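You operate a simulated robot arm through the tools that you are given. There is no shell and no other tool. Be economical: measure what you need, move in short steps, check, and stop when the job is done.

You run a simulated robot arm. Do the job below in one go: nothing can be reset, and whatever is moved stays where it is left.

Task
Clamp the red cable end in the counter's guide and wind three firm metres.
Fine: brake at drag while you wind, at lock at the end; the other ends stay docked.

It is judged by the outcome, as a careful person would: the job done as asked, and still so three seconds after it is handed in. It fails if anything else is knocked over, pushed out of place, dropped, spilled or broken.

Robot
A 6-joint arm with a two-finger parallel gripper, fixed in place. Base frame: the origin is at the foot of the arm, x ahead of it, y to its left, z up; the work surface is at about z = 0.76. Units: m, degrees, N and s.
With the tool pointing down near the work surface it reaches from about 0.2 to 0.84 m from the base axis. Its first joint turns from -166.0 to 166.0 degrees. Payload 3.91 kg.
The tool frame sits at the grasp point between the pads (the TCP): z along the fingers, y along the line on which they close. The tips reach 0.03 m beyond it. Largest opening 0.11 m; finger width 0.02, thickness 0.01; the body of the gripper, 0.048 by 0.112 m, starts 0.055 m behind the TCP.
Orientation is told as [roll, pitch, yaw] about the base's x, y, z axes, in that order, counted from this pose: with the fingers straight down and closing along the base's y, the tool's x points along the base's -x, its y along +y and its z along -z.

Tools
- The arm moves only by the tool arm_command. Its argument "rows" is one flat list of numbers, 6 for each row, row after row: the shift along the tool's x, y, z in m, then the turn, a rotation vector about the tool's x, y, z in degrees. In form: [dx, dy, dz, ax, ay, az, dx, dy, dz, ax, ay, az, ...]. A call has 1 to 20 rows; each row is the pose to reach, as a shift and turn from the pose commanded when the call began, along the tool's axes at that moment. "hand" is the gripper command, from -1 (fully open) to 1 (shut), values between in proportion, set as the call begins (left out, the last holds). Rows are played at 5 a second. More than 0.05 m and 8.6 degrees between two rows, or a gripper value outside its range, and nothing of the call is played. Where a pose cannot be reached the arm comes as near as it can. A force on the tool above 90 N (or 10 N above the force at the start of the call, whichever is more), or a blocked arm, ends the call early, and 0.2 s more pass. The fingers move at their own pace (about 0.108 m/s each) and stop on an object; they squeeze with about 43 N. The grip force told is the motor's: it shows also when the fingers shut on nothing. Time passes only in rows, and 0.2 s behind the last, so rows that repeat a pose let the fingers close. The reply holds the time, the measured pose of the TCP, the force on the tool along the base axes, the opening and the grip force, in the units named above and with some noise, with the torque about the TCP (base axes, N m) and any sound that the robot's microphone picked up, and new pictures: "show" is both (left out), scene, wrist or none.
- Cameras (640 x 400 px; columns grow to the right, rows downward): "scene" is fixed at [0.0495, 0.498, 1.5135]; the picture's right is [-0.23, -0.97, 0.00], its down [-0.79, 0.19, -0.59] and it looks along [0.57, -0.14, -0.81] (base axes); focal length 266 px, centre (320, 200). "wrist" rides on the gripper at [0.077, 0.007, -0.114] in the tool frame; the picture's right is [-0.09, 1.00, 0.00], its down [-0.80, -0.07, -0.59] and it looks along [-0.59, -0.05, 0.80] (tool axes); focal length 270 px, centre (320, 200).
- move_column(by): slides the trunk up (or, below 0, down) by that many m; the arm rides with it, the base frame stays. It gives what a move gives, with no picture.
- probe_pixels(camera, pixels): for up to 12 pixels [column, row] of the newest picture of that camera ("zoom" is the newest enlarged one), the place [x, y, z] in the base frame of the surface seen there, good to about 0.002 m. It takes no simulated time.
- enlarge(camera, box): a new picture of the part [left, top, right, bottom] of that camera's present view, enlarged. It takes no simulated time.
- close_job(): hands the job in; it is judged then, once.

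Work in short steps. Measure before you move; look again where a grasp or a placing could have gone wrong, and mend it. You have 80 turns and 200 pictures in all, those below and enlarged ones among them. Open the gripper and draw the arm clear of the work before you hand the job in, unless the task says otherwise; then end with one line.

The tools are called after ">>>" as a command line: name --argument value ..., lists and objects as JSON in quotes. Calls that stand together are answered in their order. arm_command: Moves the arm, as the interface text tells. Its arguments: {"type":"object","properties":{"rows":{"type":"array","items":{"type":"number"}},"hand":{"type":"number"},"show":{"type":"string","enum":["both","scene","wrist","none"]}},"required":["rows"]} The other tools are called the same way: move_column (by) slides the trunk up or down; probe_pixels (camera, pixels) gives the place of the surface under pixels of a picture; enlarge (camera, box) takes an enlarged picture of a part of a camera's view; close_job () hands the job in.

At the start:

```text
t: 0.0
tcp_pos: [0.4958, 0.1186, 1.1665]
ee_rot: [0.0, 0.0, -0.1]
force: [-0.5, 0.1, -0.3]
wrist_torque: [0.01, 0.01, 0.01]
opening: 0.1099
finger_force: 0.1
trunk travel left (down, up): [-0.45, 0.09]
```

scene: 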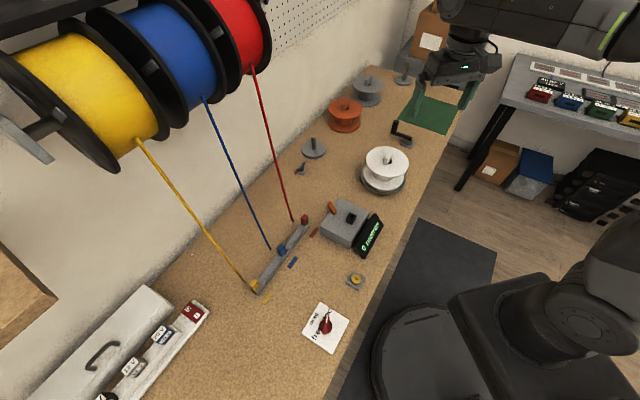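
wrist: 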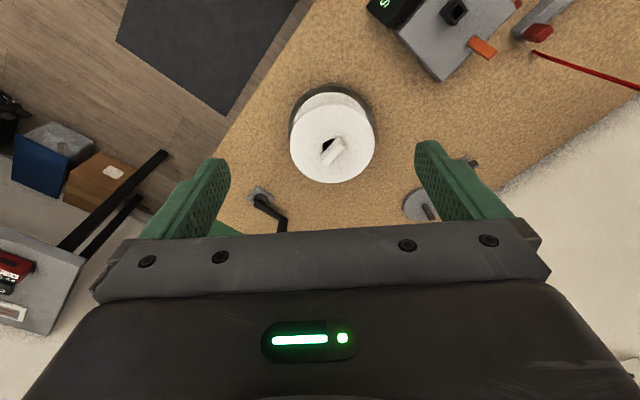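

I look closer at the bench: the dock and counter (col 250-390, row 200-300), the reel (385,170), and the brake card (325,328).

>>> enlarge --camera "scene" --box '[230, 190, 400, 300]'

>>> enlarge --camera "scene" --box '[280, 60, 480, 200]'

>>> enlarge --camera "scene" --box '[280, 260, 400, 370]'

>>> enlarge --camera "wrist" --box '[240, 0, 640, 240]'

```text
3.64 times, centred on (315, 245) of scene
```

zoom: 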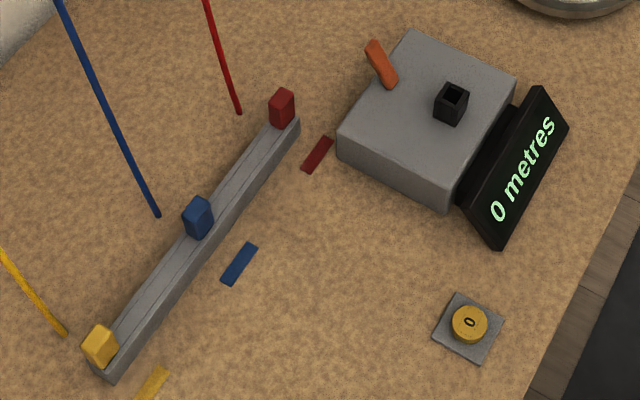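

```text
2.86 times, centred on (380, 130) of scene
```

zoom: 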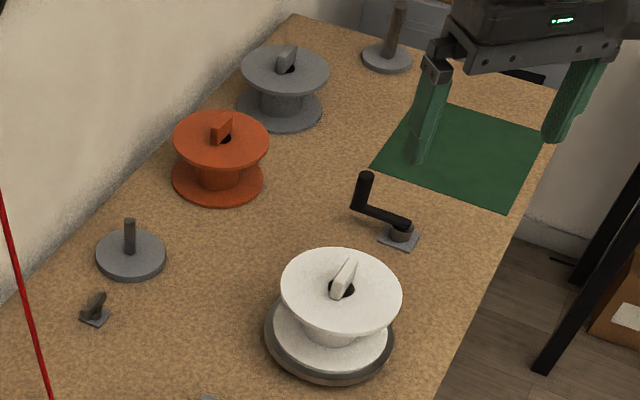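

```text
3.64 times, centred on (340, 315) of scene
```

zoom: 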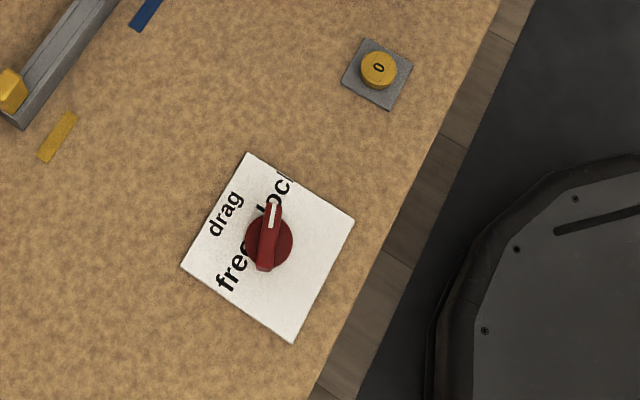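

```text
1.60 times, centred on (440, 120) of wrist
```

zoom: 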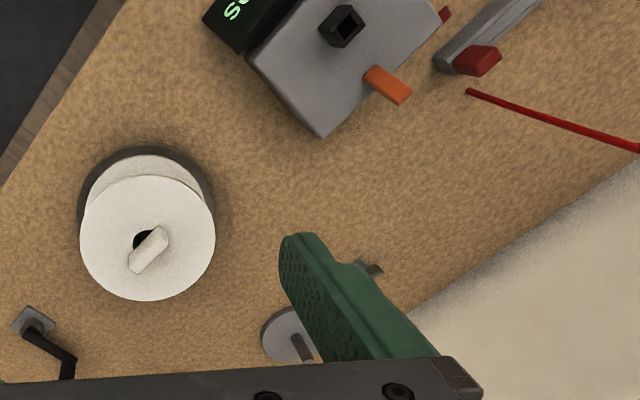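

Measuring the key points: red plug, dock, counter guide, lever, reset button, dial, crank and reel.

>>> probe_pixels --camera "scene" --pixels '[[305, 218], [350, 218], [341, 205], [332, 211], [334, 225], [356, 280], [325, 318], [325, 328], [405, 141], [393, 124], [386, 158], [385, 190]]'

>>> probe_pixels --camera "scene" --pixels '[[282, 248], [254, 286], [313, 150], [300, 169], [435, 115], [345, 105], [292, 218], [315, 231], [292, 262], [267, 297], [345, 240], [372, 236]]'

>>> enlarge --camera "scene" --box '[300, 295, 350, 355]'

>>> enlarge --camera "scene" --box '[285, 195, 385, 260]'

>>> enlarge --camera "wrist" --box '[230, 60, 430, 240]'

```text
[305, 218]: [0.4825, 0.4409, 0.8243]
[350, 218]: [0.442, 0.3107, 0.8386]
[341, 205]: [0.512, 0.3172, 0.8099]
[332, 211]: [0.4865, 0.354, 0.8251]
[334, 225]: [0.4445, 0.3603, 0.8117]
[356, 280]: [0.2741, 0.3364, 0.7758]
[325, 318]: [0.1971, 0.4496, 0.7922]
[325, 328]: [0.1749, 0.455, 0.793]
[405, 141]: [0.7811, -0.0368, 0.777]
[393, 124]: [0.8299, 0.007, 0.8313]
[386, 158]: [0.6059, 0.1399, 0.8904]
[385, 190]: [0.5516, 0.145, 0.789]
```

```text
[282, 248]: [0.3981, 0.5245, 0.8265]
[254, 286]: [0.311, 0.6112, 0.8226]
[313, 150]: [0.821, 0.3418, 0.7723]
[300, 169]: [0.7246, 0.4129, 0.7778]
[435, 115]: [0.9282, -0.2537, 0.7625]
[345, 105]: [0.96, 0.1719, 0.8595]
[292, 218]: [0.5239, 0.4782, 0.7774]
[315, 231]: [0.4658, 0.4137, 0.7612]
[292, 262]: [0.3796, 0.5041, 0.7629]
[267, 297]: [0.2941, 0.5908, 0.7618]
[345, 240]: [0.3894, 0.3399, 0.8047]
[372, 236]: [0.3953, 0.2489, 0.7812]
```

```text
6.67 times, centred on (325, 325) of scene
```

zoom: 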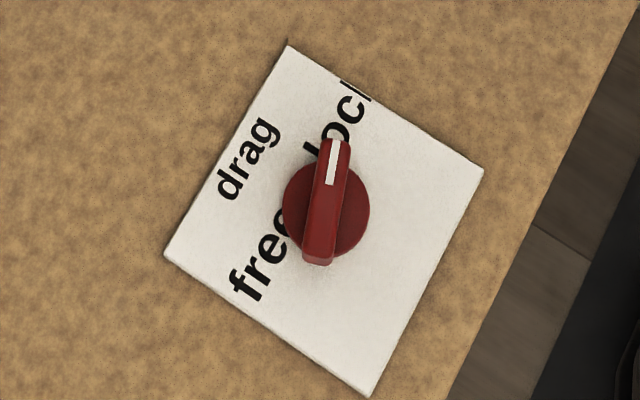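

```text
6.15 times, centred on (335, 228) of scene
```

zoom: 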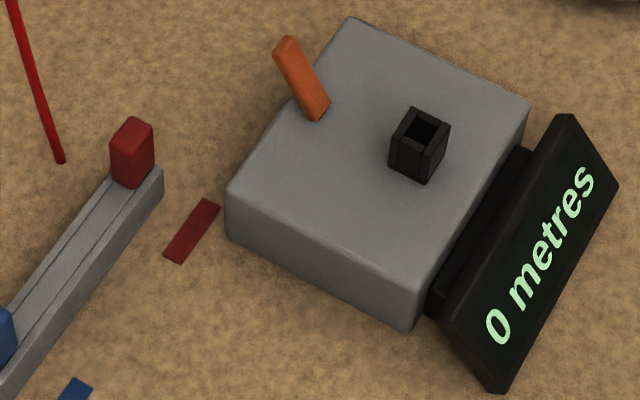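

```text
2.22 times, centred on (330, 150) of wrist
```

zoom: 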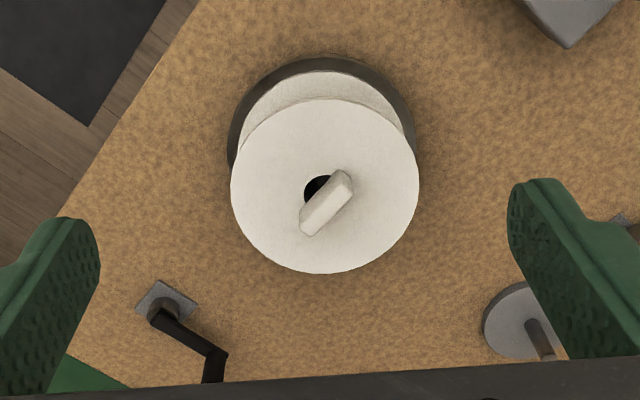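

The dial pointer is on "lock", and the counter reads 0. I move the wrist camera to look at the guide and the red plug from close by.

>>> arm_command --rows '[0.02, 0.033, 0.02, 0, 0, 0, 0.04, 0.066, 0.04, 0, 0, 0, 0.06, 0.1, 0.06, 0, 0, 0, 0.08, 0.133, 0.08, 0, 0, 0, 0.1, 0.166, 0.1, 0, 0, 0, 0.12, 0.2, 0.12, 0, 0, 0, 0.14, 0.233, 0.14, 0, 0, 0, 0.16, 0.26, 0.16, 0, 0, 0, 0.16, 0.26, 0.16, 0, 0, 0]'

>>> enlarge --camera "scene" --box '[280, 60, 480, 200]'

>>> enlarge --camera "wrist" --box '[160, 40, 480, 240]'

```text
t: 2.0
tcp_pos: [0.3379, 0.3791, 1.0067]
ee_rot: [-0.1, 0.1, 0.1]
force: [0.4, 0.7, -0.3]
wrist_torque: [-0.01, 0.01, 0.04]
opening: 0.1099
finger_force: 0.1
trunk travel left (down, up): [-0.45, 0.09]
```

scene: 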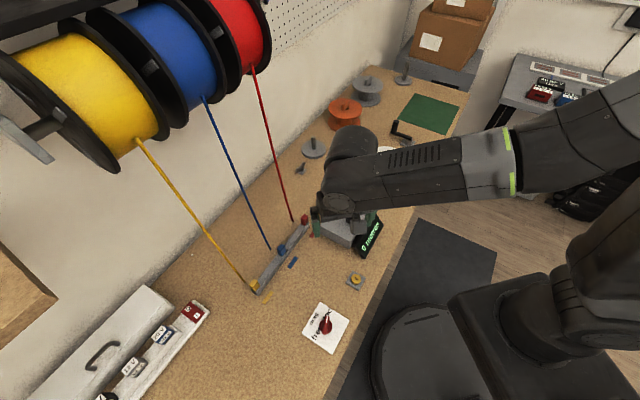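
wrist: 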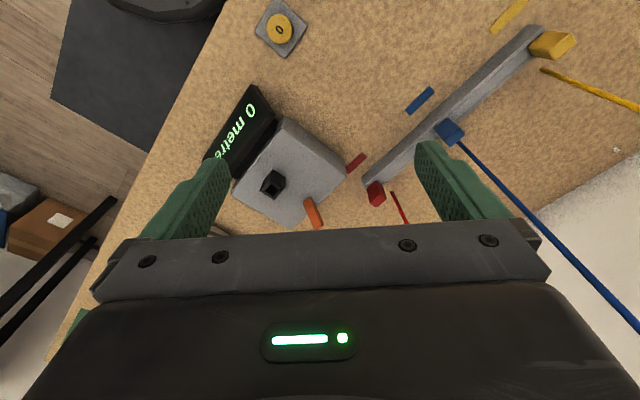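

```text
2.86 times, centred on (380, 130) of scene
```

zoom: 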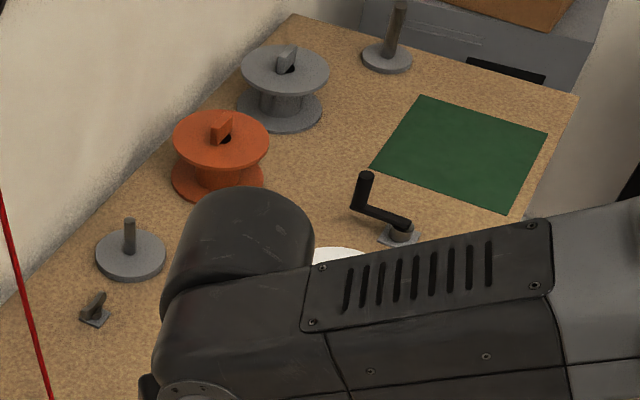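

```text
2.00 times, centred on (320, 140) of wrist
```

zoom: 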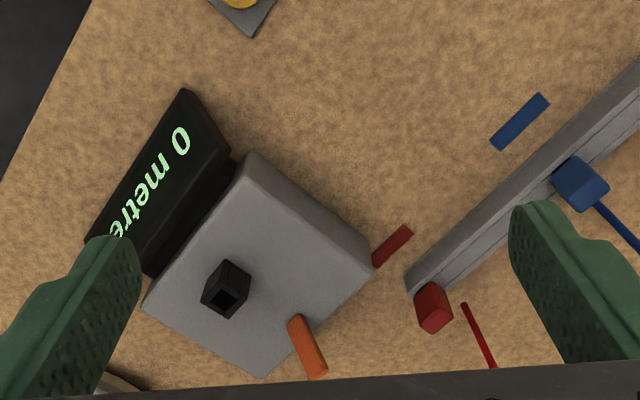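

I enlarge the guide and plug in the wrist view, and probe their corners.

>>> enlarge --camera "wrist" --box '[230, 140, 400, 240]'

>>> probe_pixels --camera "wrist" --pixels '[[274, 171], [284, 178], [275, 196], [262, 189], [272, 188], [372, 183], [382, 186], [373, 205], [385, 200], [308, 199], [318, 224], [368, 178]]'

```text
3.76 times, centred on (315, 190) of wrist
```

zoom: 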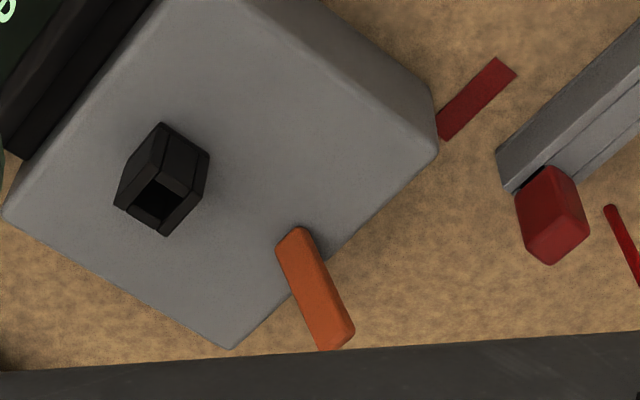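

```text
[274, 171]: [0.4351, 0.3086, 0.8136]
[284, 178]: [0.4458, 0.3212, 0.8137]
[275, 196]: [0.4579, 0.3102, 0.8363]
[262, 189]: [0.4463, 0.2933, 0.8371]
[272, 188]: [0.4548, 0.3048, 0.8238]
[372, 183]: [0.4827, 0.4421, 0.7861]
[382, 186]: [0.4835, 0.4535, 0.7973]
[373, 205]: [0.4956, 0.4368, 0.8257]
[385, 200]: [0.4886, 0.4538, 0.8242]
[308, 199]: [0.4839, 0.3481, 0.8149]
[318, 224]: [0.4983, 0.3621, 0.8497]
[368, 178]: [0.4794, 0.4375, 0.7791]
```

I go closer for a sharp look at the guide and lever; fingertips stay above z 0.87.

>>> arm_command --rows '[-0.025, -0.02, 0.033, 0, 0, 0, -0.05, -0.04, 0.066, 0, 0, 0, -0.074, -0.06, 0.095, 0, 0, 0, -0.074, -0.06, 0.095, 0, 0, 0]' --show "wrist"

>>> enlarge --camera "wrist" --box '[220, 110, 420, 235]'

```text
t: 3.0
tcp_pos: [0.4116, 0.3172, 0.9133]
ee_rot: [0.0, 0.0, 0.0]
force: [0.5, -0.1, -0.1]
wrist_torque: [-0.03, 0.0, 0.0]
opening: 0.1101
finger_force: 0.1
trunk travel left (down, up): [-0.45, 0.09]
```

wrist: 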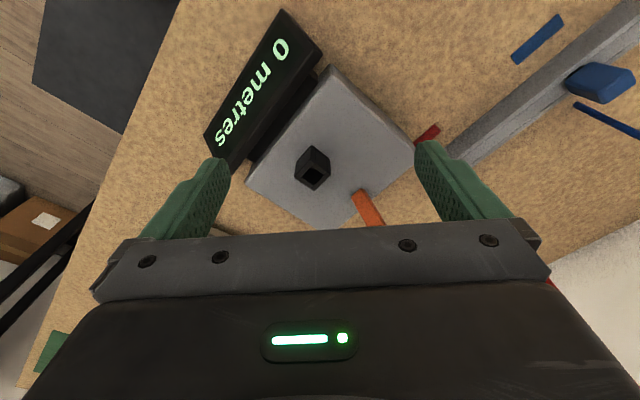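

```text
3.20 times, centred on (320, 172) of wrist
```

zoom: 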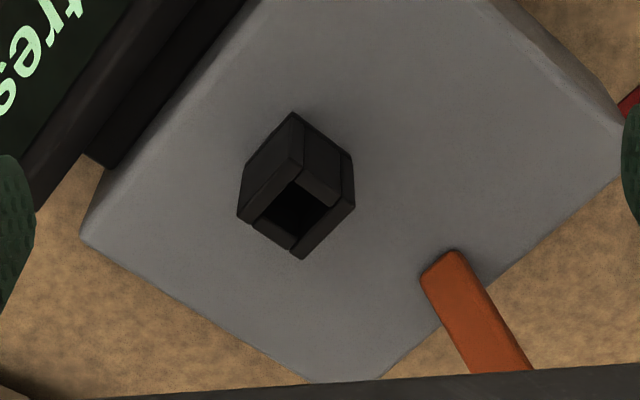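

The guide is a square socket with four walls. I probe its rim corners and the lever.

>>> probe_pixels --camera "zoom" --pixels '[[241, 213], [300, 256], [352, 203], [299, 172], [262, 222], [294, 248], [330, 208], [294, 212], [450, 262], [435, 275], [505, 350], [405, 280]]'

>>> enlarge --camera "wrist" --box '[280, 135, 350, 205]'

```text
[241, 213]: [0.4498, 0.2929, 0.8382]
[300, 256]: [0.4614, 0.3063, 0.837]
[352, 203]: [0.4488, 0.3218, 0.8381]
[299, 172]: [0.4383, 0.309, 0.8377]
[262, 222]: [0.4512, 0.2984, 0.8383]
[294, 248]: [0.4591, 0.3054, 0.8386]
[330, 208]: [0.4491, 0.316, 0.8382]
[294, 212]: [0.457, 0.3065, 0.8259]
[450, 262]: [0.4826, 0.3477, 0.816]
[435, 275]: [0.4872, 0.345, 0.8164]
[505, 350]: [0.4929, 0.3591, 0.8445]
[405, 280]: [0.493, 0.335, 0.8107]
```

```text
5.71 times, centred on (315, 170) of wrist
```

zoom: 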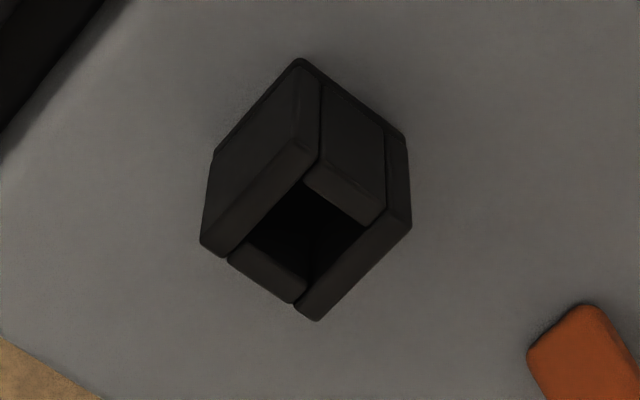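

Guide centre is about (0.450, 0.3075), top z 0.838, rotated ~45°, opening about 1 cm. Now the same look at the red plug.

>>> arm_command --rows '[-0.02, 0.045, 0, 0, 0, 0, -0.035, 0.09, 0, 0, 0, 0, -0.045, 0.13, 0, 0, 0, 0, -0.045, 0.13, 0, 0, 0, 0]' --show "wrist"

>>> enlarge --camera "wrist" --box '[260, 110, 400, 210]'

```text
t: 4.0
tcp_pos: [0.4559, 0.4468, 0.9135]
ee_rot: [0.0, 0.0, 0.1]
force: [-1.2, -0.2, -0.4]
wrist_torque: [0.02, 0.02, -0.01]
opening: 0.1101
finger_force: 0.0
trunk travel left (down, up): [-0.45, 0.09]
```

wrist: 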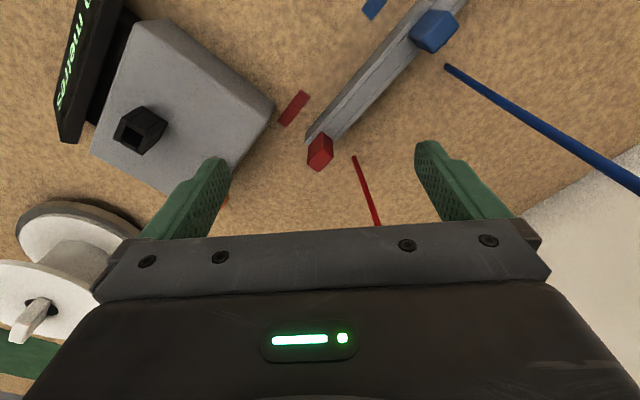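

```text
4.00 times, centred on (330, 160) of wrist
```

zoom: 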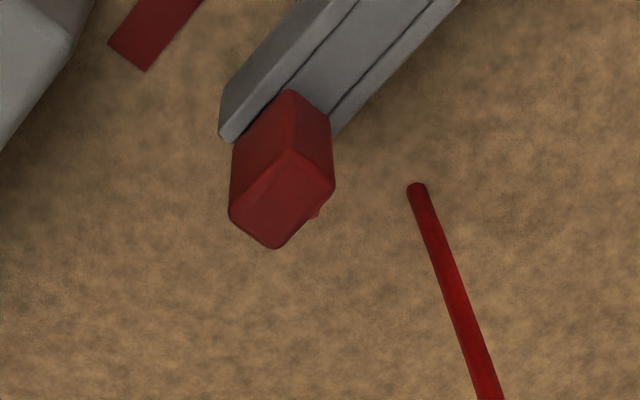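

>>> probe_pixels --camera "zoom" --pixels '[[234, 212], [275, 243], [328, 188], [288, 157], [280, 198], [225, 130], [290, 95], [327, 118], [316, 212], [415, 190], [235, 160], [300, 30]]'

>>> enlarge --camera "wrist" --box '[290, 120, 350, 180]'

```text
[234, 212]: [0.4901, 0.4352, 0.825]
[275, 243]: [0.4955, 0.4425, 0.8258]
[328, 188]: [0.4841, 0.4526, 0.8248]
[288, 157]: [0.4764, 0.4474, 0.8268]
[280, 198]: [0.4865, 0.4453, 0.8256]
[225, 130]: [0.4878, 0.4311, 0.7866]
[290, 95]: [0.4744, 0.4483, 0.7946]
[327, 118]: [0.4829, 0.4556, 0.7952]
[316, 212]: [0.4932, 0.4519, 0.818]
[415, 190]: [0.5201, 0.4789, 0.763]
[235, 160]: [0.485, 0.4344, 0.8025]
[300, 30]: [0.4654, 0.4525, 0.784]
```

```text
6.67 times, centred on (320, 150) of wrist
```

zoom: 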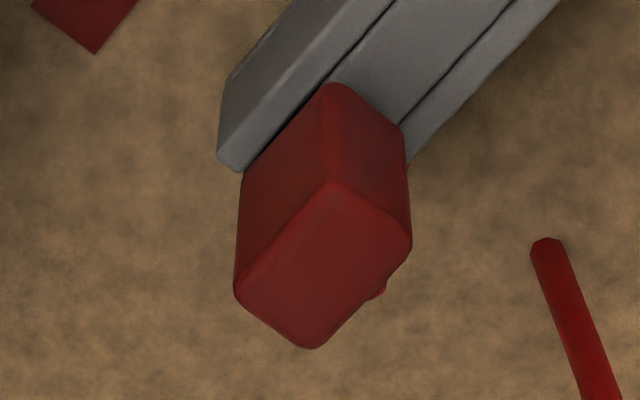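

Plug top centre is about (0.4865, 0.4447, 0.826), ~18 mm along the dock (135° direction), ~10 mm across, with the cable stub on the wall side. I turn the gripper to yaw +45 so it closes along the dock and put it over the plug.

>>> arm_command --rows '[-0.005, 0, 0, 0, 0, -7.5, -0.01, -0.001, 0, 0, 0, -15, -0.015, -0.001, 0, 0, 0, -22.5, -0.02, -0.002, 0, 0, 0, -30, -0.025, -0.002, 0, 0, 0, -37.5, -0.0306, -0.0021, 0, 0, 0, -45, -0.0306, -0.0021, 0.02, 0, 0, -45, -0.0306, -0.0021, 0.02, 0, 0, -45]'

>>> enlarge --camera "wrist" --box '[220, 100, 420, 225]'

```text
t: 5.8
tcp_pos: [0.4867, 0.4467, 0.8927]
ee_rot: [0.0, 0.0, 45.0]
force: [-0.1, 0.6, 0.0]
wrist_torque: [0.01, -0.02, -0.01]
opening: 0.1098
finger_force: 0.0
trunk travel left (down, up): [-0.45, 0.09]
```

scene: 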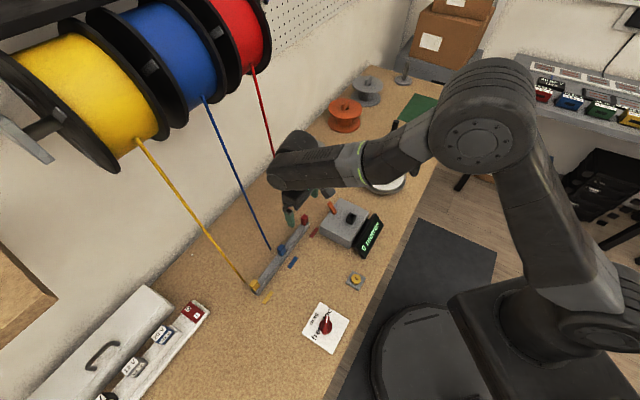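
wrist: 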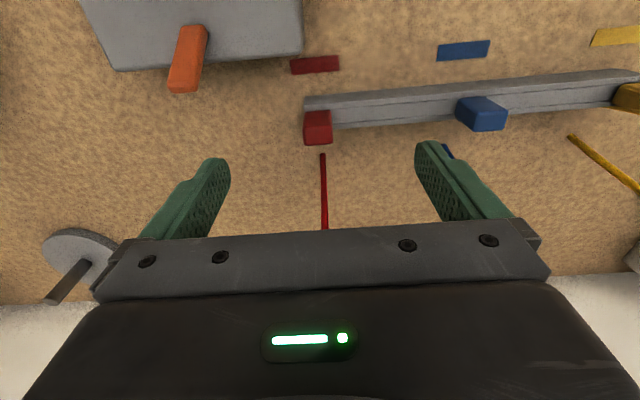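

```text
3.20 times, centred on (320, 162) of wrist
```

zoom: 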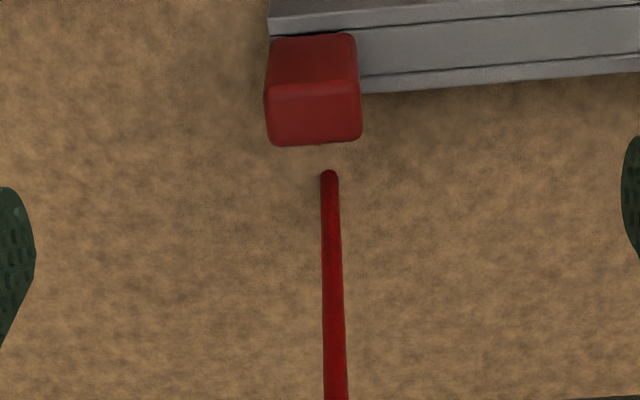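

The dock line looks parallel to the closing line (allowing the camera's 5° roll). I probe the plug's top once more.

>>> probe_pixels --camera "zoom" --pixels '[[271, 90], [355, 85], [270, 140], [357, 134], [313, 113], [280, 42], [345, 38], [322, 140], [330, 176], [266, 110], [361, 105]]'

```text
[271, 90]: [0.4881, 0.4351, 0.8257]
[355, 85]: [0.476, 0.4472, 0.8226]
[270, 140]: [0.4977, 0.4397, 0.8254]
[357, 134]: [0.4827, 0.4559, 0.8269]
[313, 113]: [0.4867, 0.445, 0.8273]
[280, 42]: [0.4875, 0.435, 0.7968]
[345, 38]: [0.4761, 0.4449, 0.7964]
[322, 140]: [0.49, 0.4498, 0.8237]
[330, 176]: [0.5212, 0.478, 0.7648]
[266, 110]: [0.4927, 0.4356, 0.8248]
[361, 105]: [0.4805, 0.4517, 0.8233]
```

Centre confirmed at (0.4861, 0.4445). I go down to TCP z ≈ 0.838, which leaves the tips ~2 cm above the rail.

>>> arm_command --rows '[0.002, -0.001, 0.02, 0, 0, 0, 0.002, -0.001, 0.04, 0, 0, 0, 0.002, -0.001, 0.054, 0, 0, 0, 0.002, -0.001, 0.054, 0, 0, 0]' --show "wrist"

>>> arm_command --rows '[0, 0, 0, 0, 0, 0, 0, 0, 0, 0, 0, 0, 0, 0, 0, 0, 0, 0, 0, 0, 0, 0, 0, 0]' --hand 1

>>> enlarge --camera "scene" --box '[260, 180, 360, 250]'

```text
t: 6.8
tcp_pos: [0.4857, 0.4438, 0.8384]
ee_rot: [0.0, 0.0, 45.0]
force: [-0.3, 0.1, -0.8]
wrist_torque: [-0.03, 0.0, -0.02]
opening: 0.1098
finger_force: 0.0
trunk travel left (down, up): [-0.45, 0.09]
```

wrist: 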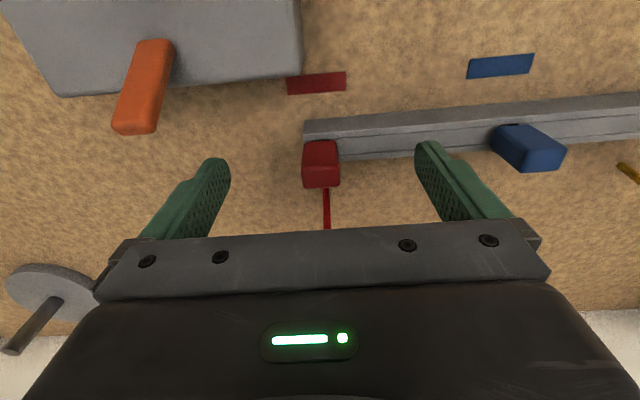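

```text
t: 7.8
tcp_pos: [0.486, 0.4433, 0.8395]
ee_rot: [-0.1, -0.1, 45.0]
force: [0.4, -0.8, 0.5]
wrist_torque: [0.0, 0.01, -0.02]
opening: 0.0208
finger_force: 43.1
trunk travel left (down, up): [-0.45, 0.09]
```

scene: 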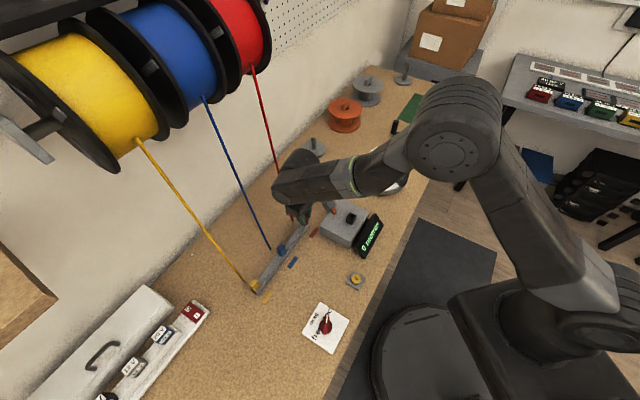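
wrist: 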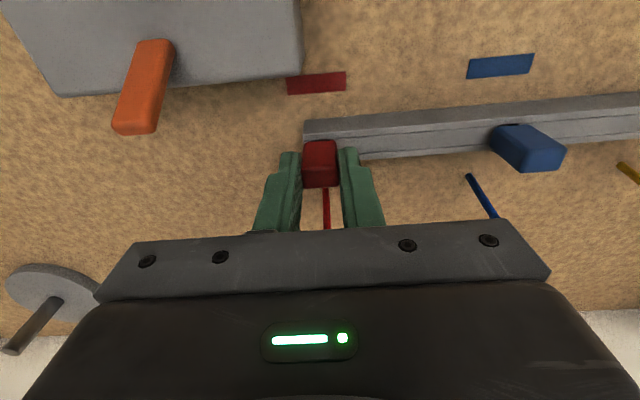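

```text
5.71 times, centred on (310, 215) of scene
```

zoom: 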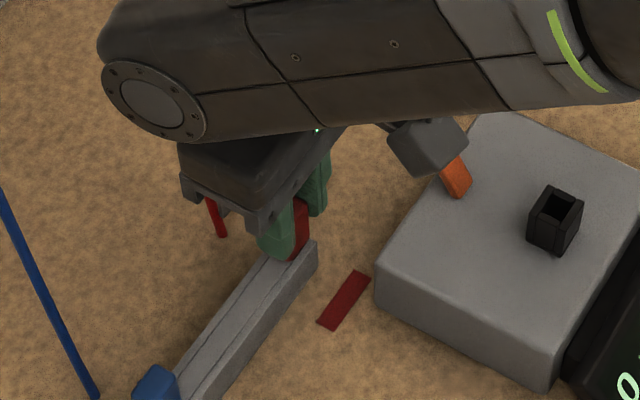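

Gripped at 20.8 mm width. I lift slowly and watch the force, since the brake is still on lock.

>>> arm_command --rows '[0, 0, -0.015, 0, 0, 0, 0, 0, -0.03, 0, 0, 0, 0, 0, -0.05, 0, 0, 0, 0, 0, -0.07, 0, 0, 0, 0, 0, -0.07, 0, 0, 0]'

>>> enlarge --camera "scene" --box '[260, 180, 360, 250]'

>>> enlarge --camera "wrist" --box '[220, 100, 420, 225]'

```text
t: 9.0
tcp_pos: [0.4852, 0.4438, 0.9092]
ee_rot: [-0.1, 0.1, 45.0]
force: [0.4, 0.7, 0.1]
wrist_torque: [-0.02, 0.01, -0.02]
opening: 0.0205
finger_force: 43.4
trunk travel left (down, up): [-0.45, 0.09]
```

scene: 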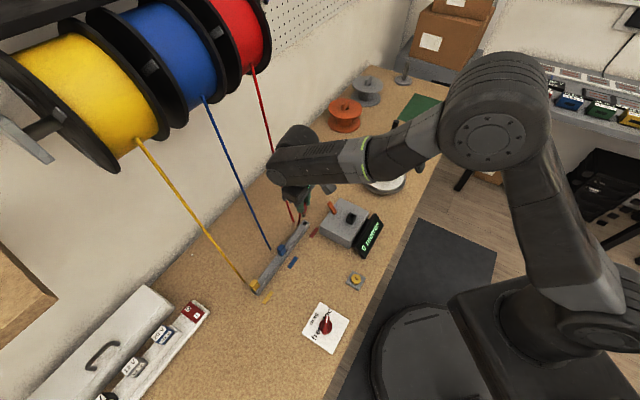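
wrist: 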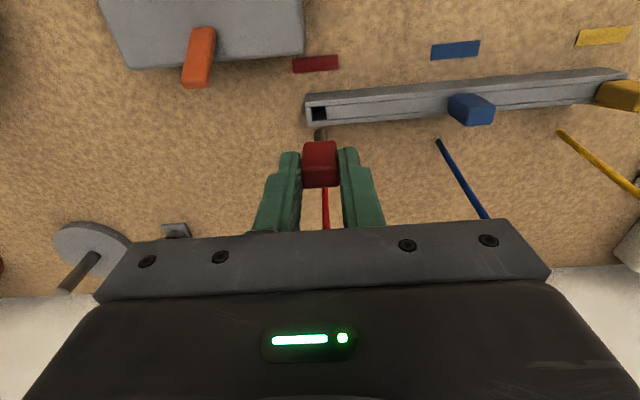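

```text
5.71 times, centred on (310, 215) of scene
```

zoom: 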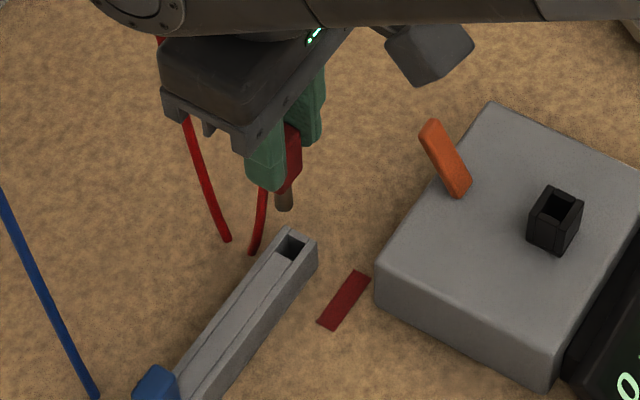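

```text
3.20 times, centred on (320, 162) of wrist
```

zoom: 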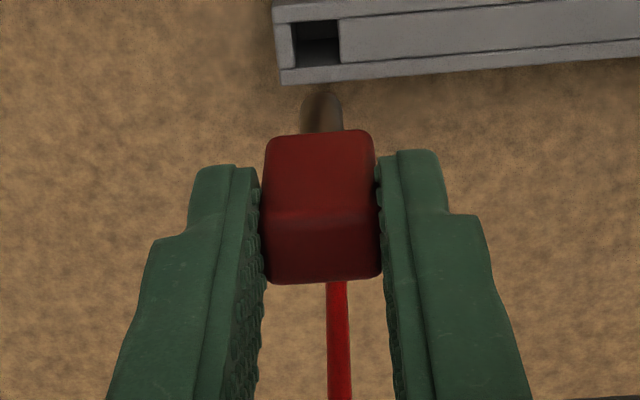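

The plug came out freely with a pin below it, and the dock hole is visible. I probe the dock hole so I know the pin's offset from the TCP.

>>> probe_pixels --camera "zoom" --pixels '[[287, 23], [343, 20], [345, 66], [292, 70], [322, 100], [270, 275], [375, 272], [268, 220], [372, 214]]'

>>> enlarge --camera "wrist" --box '[290, 100, 350, 150]'

```text
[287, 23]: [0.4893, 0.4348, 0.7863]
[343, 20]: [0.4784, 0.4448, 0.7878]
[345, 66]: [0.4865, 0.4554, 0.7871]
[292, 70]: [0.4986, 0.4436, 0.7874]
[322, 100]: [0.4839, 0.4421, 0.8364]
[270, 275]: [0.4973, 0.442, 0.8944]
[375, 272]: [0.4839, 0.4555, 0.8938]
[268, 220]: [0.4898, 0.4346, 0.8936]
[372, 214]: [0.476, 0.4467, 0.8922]
```

```text
8.00 times, centred on (320, 125) of wrist
```

zoom: 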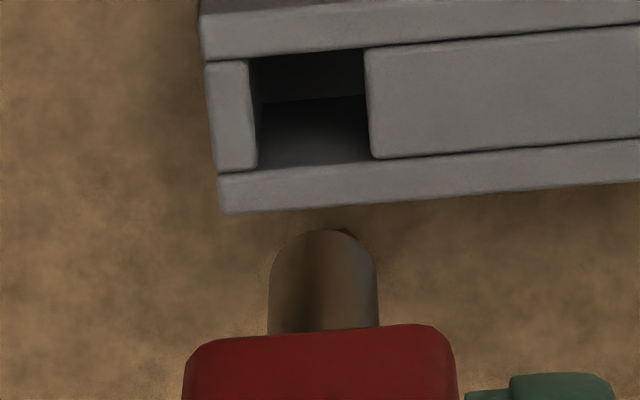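

Plug centre sits about (+1, +1) mm from the TCP. I raise it and carry it over the guide centre (0.4496, 0.3075).

>>> arm_command --rows '[0, 0, -0.035, 0, 0, 0, 0.031, -0.018, -0.035, 0, 0, 0, 0.062, -0.036, -0.035, 0, 0, 0, 0.093, -0.054, -0.035, 0, 0, 0, 0.1232, -0.0708, -0.035, 0, 0, 0, 0.1232, -0.0708, -0.035, 0, 0, 0]'

>>> enlarge --camera "wrist" --box '[250, 80, 390, 200]'

>>> enlarge --camera "scene" --box '[290, 180, 390, 250]'

```text
t: 10.4
tcp_pos: [0.4493, 0.3077, 0.9428]
ee_rot: [0.0, 0.0, 44.9]
force: [0.2, 0.1, -0.9]
wrist_torque: [-0.02, -0.01, -0.01]
opening: 0.0204
finger_force: 43.5
trunk travel left (down, up): [-0.45, 0.09]
```

scene: 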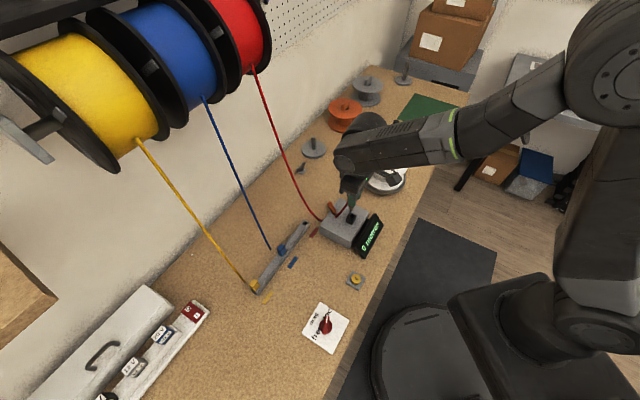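
wrist: 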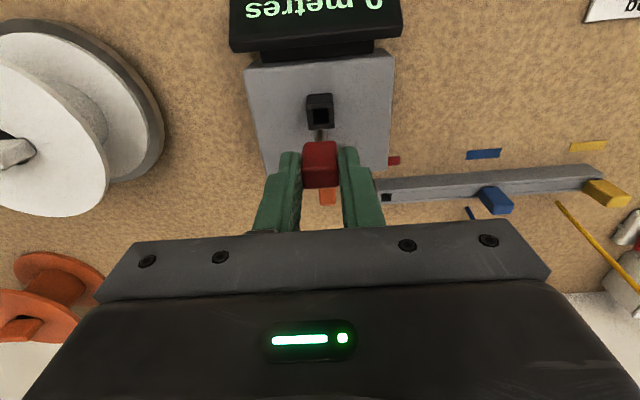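

```text
3.33 times, centred on (320, 140) of wrist
```

zoom: 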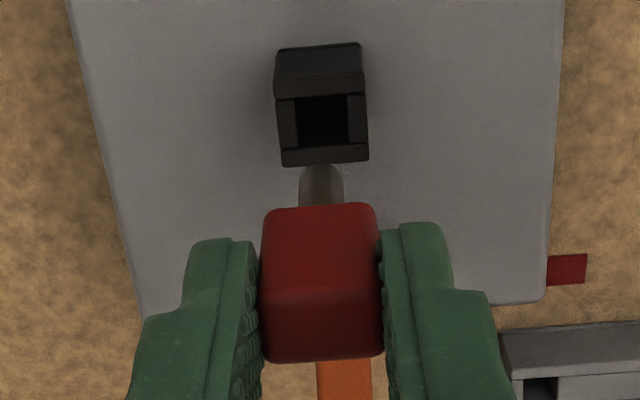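

```text
5.71 times, centred on (340, 215) of scene
```

zoom: 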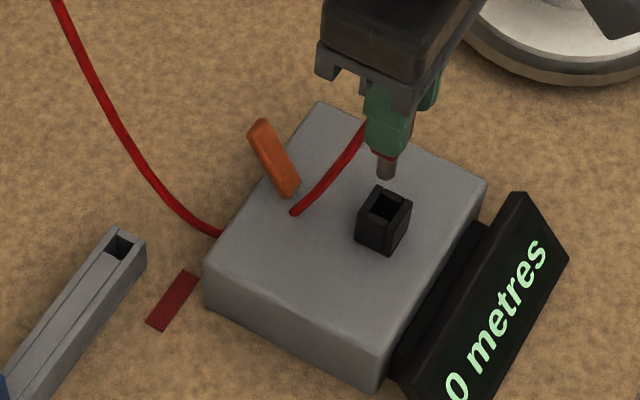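

I measure the guide rim and the plug top in this same view.

>>> enlarge --camera "wrist" --box '[250, 80, 390, 200]'

>>> probe_pixels --camera "zoom" --pixels '[[279, 100], [361, 95], [366, 157], [285, 163], [266, 305], [374, 300], [379, 349], [271, 357], [322, 180], [290, 120], [358, 115], [324, 155]]'

```text
3.33 times, centred on (320, 140) of wrist
```

zoom: 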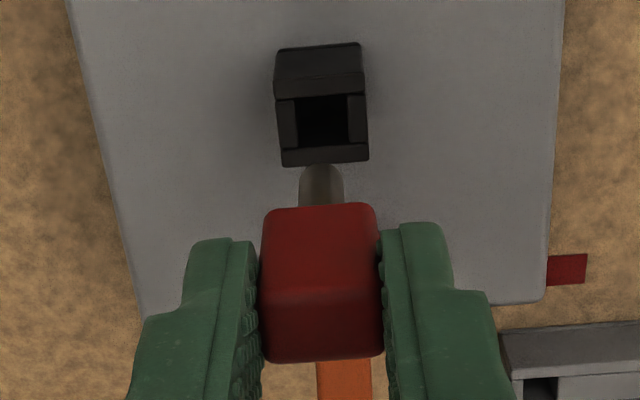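

```text
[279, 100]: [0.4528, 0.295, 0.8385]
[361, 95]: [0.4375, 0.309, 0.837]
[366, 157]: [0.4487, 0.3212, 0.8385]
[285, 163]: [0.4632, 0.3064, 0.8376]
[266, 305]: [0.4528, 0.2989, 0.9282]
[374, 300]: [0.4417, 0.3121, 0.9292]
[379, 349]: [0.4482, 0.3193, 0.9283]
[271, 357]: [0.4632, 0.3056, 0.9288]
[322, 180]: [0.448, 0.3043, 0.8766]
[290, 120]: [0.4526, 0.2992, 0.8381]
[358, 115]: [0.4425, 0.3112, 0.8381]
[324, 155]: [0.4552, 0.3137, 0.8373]
```

The plug is off by about 1 mm along tool x. I shift it and lower the pin 45 mm into the guide.

>>> arm_command --rows '[0.001, 0, 0, 0, 0, 0, 0.001, 0, 0.012, 0, 0, 0, 0.001, 0, 0.02, 0, 0, 0, 0.001, 0, 0.028, 0, 0, 0, 0.001, 0, 0.036, 0, 0, 0, 0.001, 0, 0.044, 0, 0, 0]' --show "both"

>>> enlarge --camera "scene" --box '[290, 180, 390, 250]'

>>> enlarge --camera "wrist" --box '[250, 80, 390, 200]'

```text
t: 11.8
tcp_pos: [0.4485, 0.3043, 0.8983]
ee_rot: [0.0, 0.0, 45.0]
force: [0.0, -0.2, 0.9]
wrist_torque: [-0.02, -0.02, -0.02]
opening: 0.0206
finger_force: 43.2
trunk travel left (down, up): [-0.45, 0.09]
```

scene: 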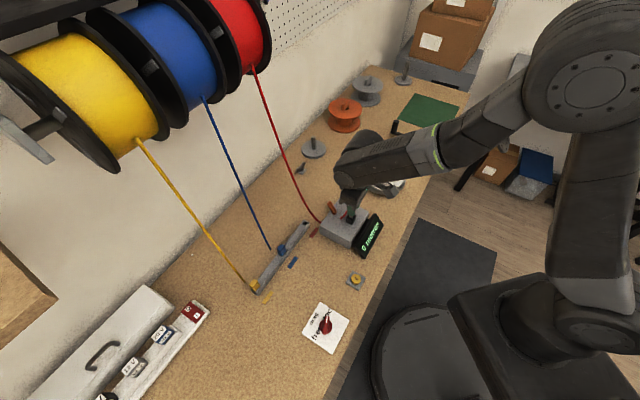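
wrist: 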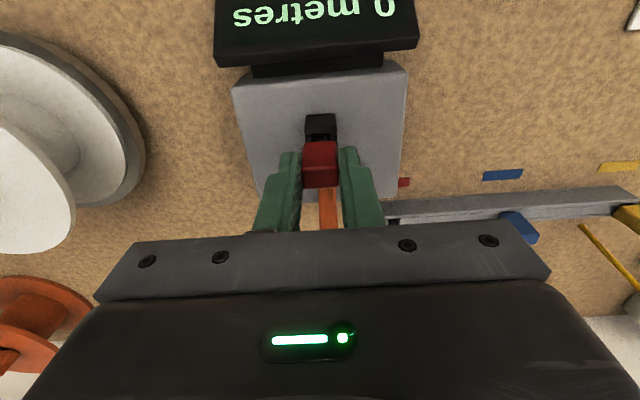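

```text
5.71 times, centred on (340, 215) of scene
```

zoom: 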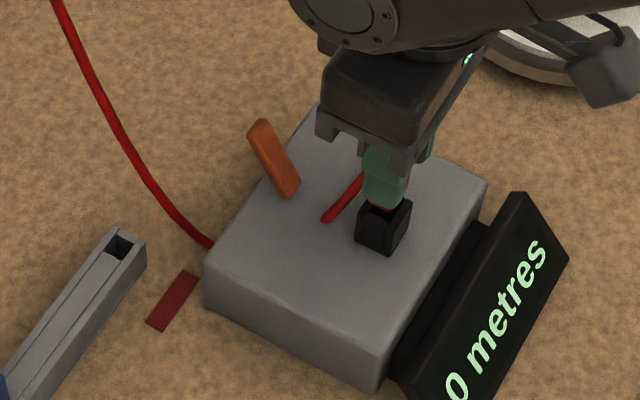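

```text
3.33 times, centred on (320, 140) of wrist
```

zoom: 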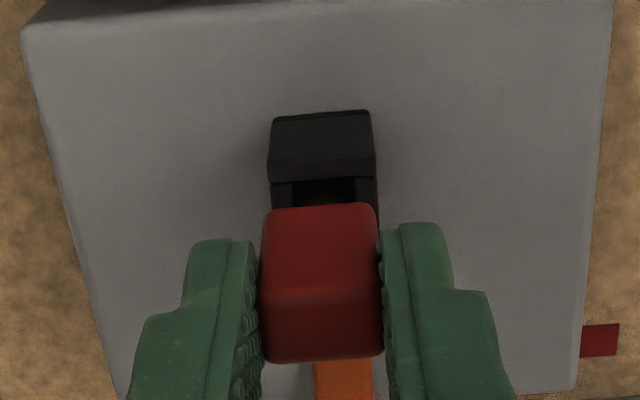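

No contact force, and the pin tip is inside the rim. I lower it further in small steps.

>>> arm_command --rows '[0, 0, 0.004, 0, 0, 0, 0, 0, 0.008, 0, 0, 0, 0, 0, 0.012, 0, 0, 0, 0, 0, 0.016, 0, 0, 0]' --show "wrist"

>>> enlarge --camera "scene" --box '[290, 180, 390, 250]'

>>> enlarge --camera "wrist" --box '[250, 80, 390, 200]'

```text
t: 12.8
tcp_pos: [0.4467, 0.3067, 0.8855]
ee_rot: [-0.1, -0.3, 45.1]
force: [1.9, -0.4, 28.3]
wrist_torque: [0.0, -0.21, 0.0]
opening: 0.0208
finger_force: 43.0
trunk travel left (down, up): [-0.45, 0.09]
```

wrist: 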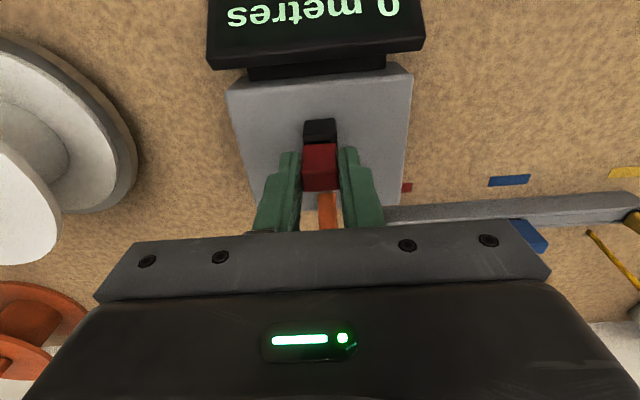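

```text
5.71 times, centred on (340, 215) of scene
```

zoom: 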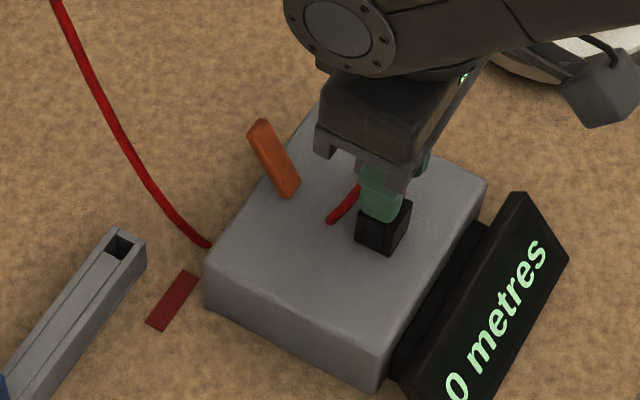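

```text
3.33 times, centred on (320, 140) of wrist
```

zoom: 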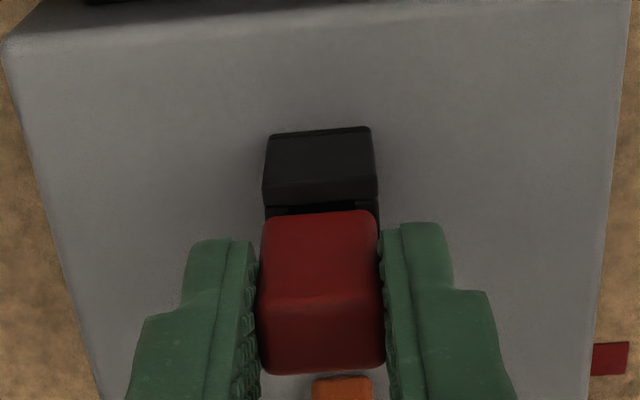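

28 N at TCP 0.8855: the plug has seated in the guide. I relax the push, open, and go straight up to check.

>>> arm_command --rows '[0, 0, -0.004, 0, 0, 0, 0, 0, -0.004, 0, 0, 0]' --show "none"

>>> arm_command --rows '[0, 0, 0, 0, 0, 0, 0, 0, 0, 0, 0, 0, 0, 0, -0.02, 0, 0, 0, 0, 0, -0.04, 0, 0, 0, 0, 0, -0.06, 0, 0, 0, 0, 0, -0.06, 0, 0, 0]' --hand -0.3

>>> enlarge --camera "scene" --box '[290, 180, 390, 250]'

>>> enlarge --camera "wrist" --box '[250, 80, 390, 200]'

```text
t: 13.4
tcp_pos: [0.4464, 0.3053, 0.8851]
ee_rot: [0.1, 0.2, 45.0]
force: [0.3, 0.8, 1.2]
wrist_torque: [0.02, -0.01, 0.02]
opening: 0.0206
finger_force: 43.2
trunk travel left (down, up): [-0.45, 0.09]
```

```text
t: 14.8
tcp_pos: [0.4476, 0.3047, 0.9477]
ee_rot: [0.1, 0.0, 45.1]
force: [0.5, 0.2, 0.1]
wrist_torque: [-0.03, 0.0, -0.02]
opening: 0.0716
finger_force: 0.0
trunk travel left (down, up): [-0.45, 0.09]
```

scene: 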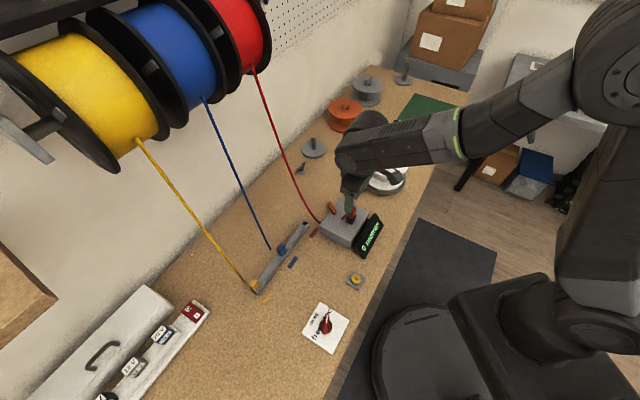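
wrist: 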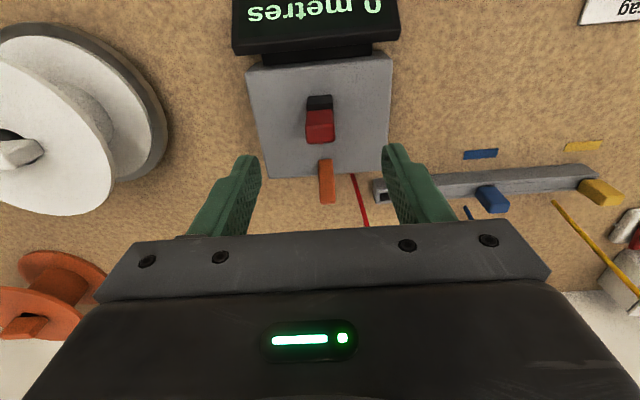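

```text
5.71 times, centred on (340, 215) of scene
```

zoom: 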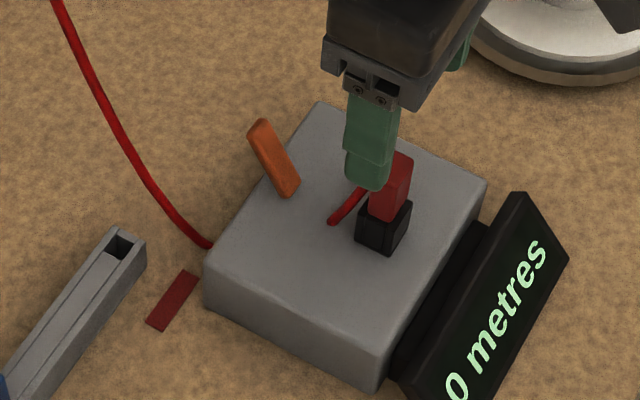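

```text
3.33 times, centred on (320, 140) of wrist
```

zoom: 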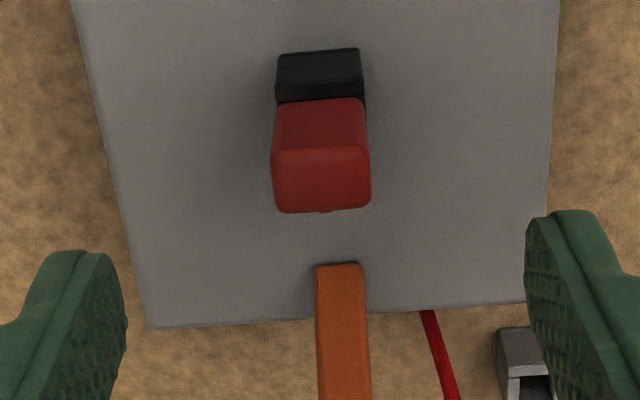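

The plug stands in the guide. Now I measure the orange clamp lever.

>>> probe_pixels --camera "zoom" --pixels '[[340, 270], [320, 300], [360, 300], [342, 320], [322, 380], [365, 380], [345, 390], [320, 130], [275, 205], [368, 200]]'

>>> enlarge --camera "scene" --box '[315, 190, 355, 220]'

>>> probe_pixels --camera "scene" --pixels '[[330, 204], [332, 202], [335, 202], [338, 208], [341, 211], [335, 207], [339, 213]]'

```text
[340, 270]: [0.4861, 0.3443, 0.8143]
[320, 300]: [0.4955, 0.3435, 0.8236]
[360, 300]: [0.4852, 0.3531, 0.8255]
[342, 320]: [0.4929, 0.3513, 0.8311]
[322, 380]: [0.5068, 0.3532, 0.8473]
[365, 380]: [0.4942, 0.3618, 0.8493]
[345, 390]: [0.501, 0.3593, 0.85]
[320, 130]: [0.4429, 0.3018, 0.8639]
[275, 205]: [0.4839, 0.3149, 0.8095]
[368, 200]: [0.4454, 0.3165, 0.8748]
```

```text
13.33 times, centred on (335, 205) of scene
```

zoom: 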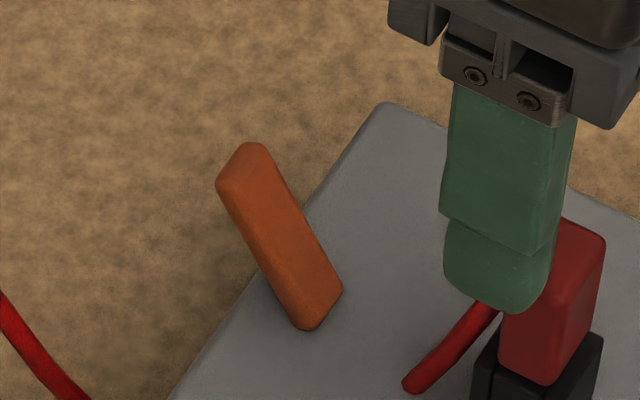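

```text
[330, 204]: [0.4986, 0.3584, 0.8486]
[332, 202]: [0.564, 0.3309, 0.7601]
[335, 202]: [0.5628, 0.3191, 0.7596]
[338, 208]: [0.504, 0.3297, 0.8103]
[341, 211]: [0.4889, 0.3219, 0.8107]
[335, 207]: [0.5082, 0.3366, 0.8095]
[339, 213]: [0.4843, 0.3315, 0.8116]
```

Lever runs from (0.486, 0.345, 0.812) up and outward to about (0.503, 0.361, 0.855), leaning ~30° away from the plug. I close the fingers, go to its outer side, lower, and look before pushing it toward the plug.

>>> arm_command --rows '[-0.035, 0, 0, 0, 0, 0, -0.07, 0, 0, 0, 0, 0, -0.108, 0, 0, 0, 0, 0, -0.108, 0, 0.04, 0, 0, 0, -0.108, 0, 0.078, 0, 0, 0, -0.108, 0, 0.078, 0, 0, 0]' --hand 1

>>> enlarge --camera "scene" --box '[290, 180, 390, 250]'

>>> enlarge --camera "wrist" --box '[250, 80, 390, 200]'

```text
t: 16.2
tcp_pos: [0.5234, 0.3822, 0.8692]
ee_rot: [0.1, 0.0, 44.9]
force: [0.1, 1.0, 0.4]
wrist_torque: [-0.03, 0.02, -0.01]
opening: 0.0
finger_force: 37.7
trunk travel left (down, up): [-0.45, 0.09]
```

scene: 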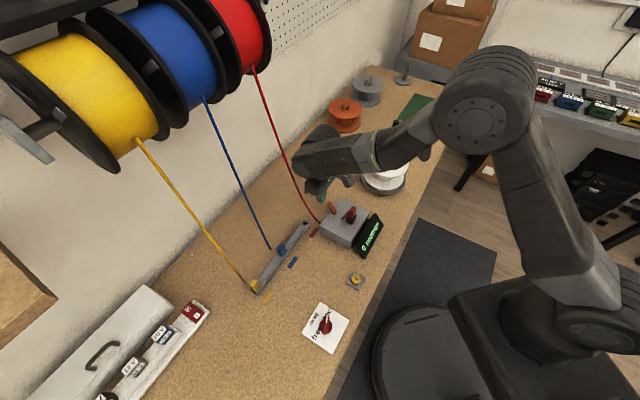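
wrist: 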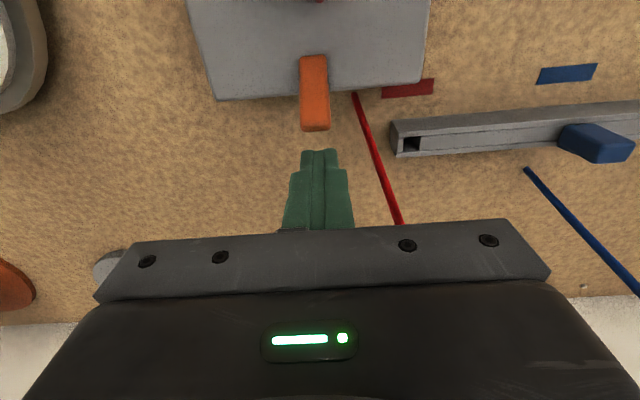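

```text
5.71 times, centred on (340, 215) of scene
```

zoom: 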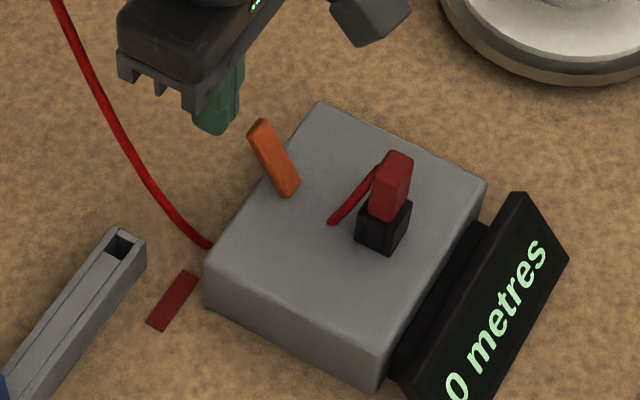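

```text
3.33 times, centred on (320, 140) of wrist
```

zoom: 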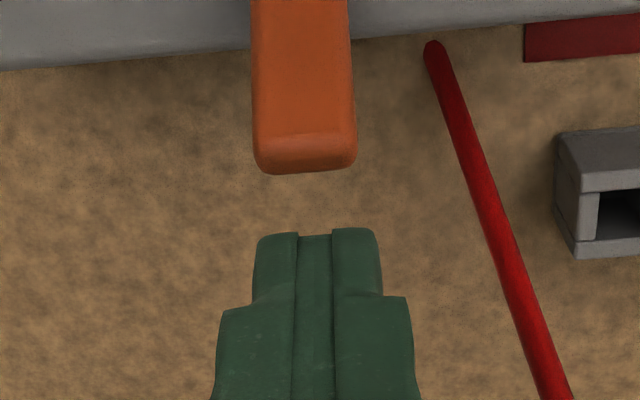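

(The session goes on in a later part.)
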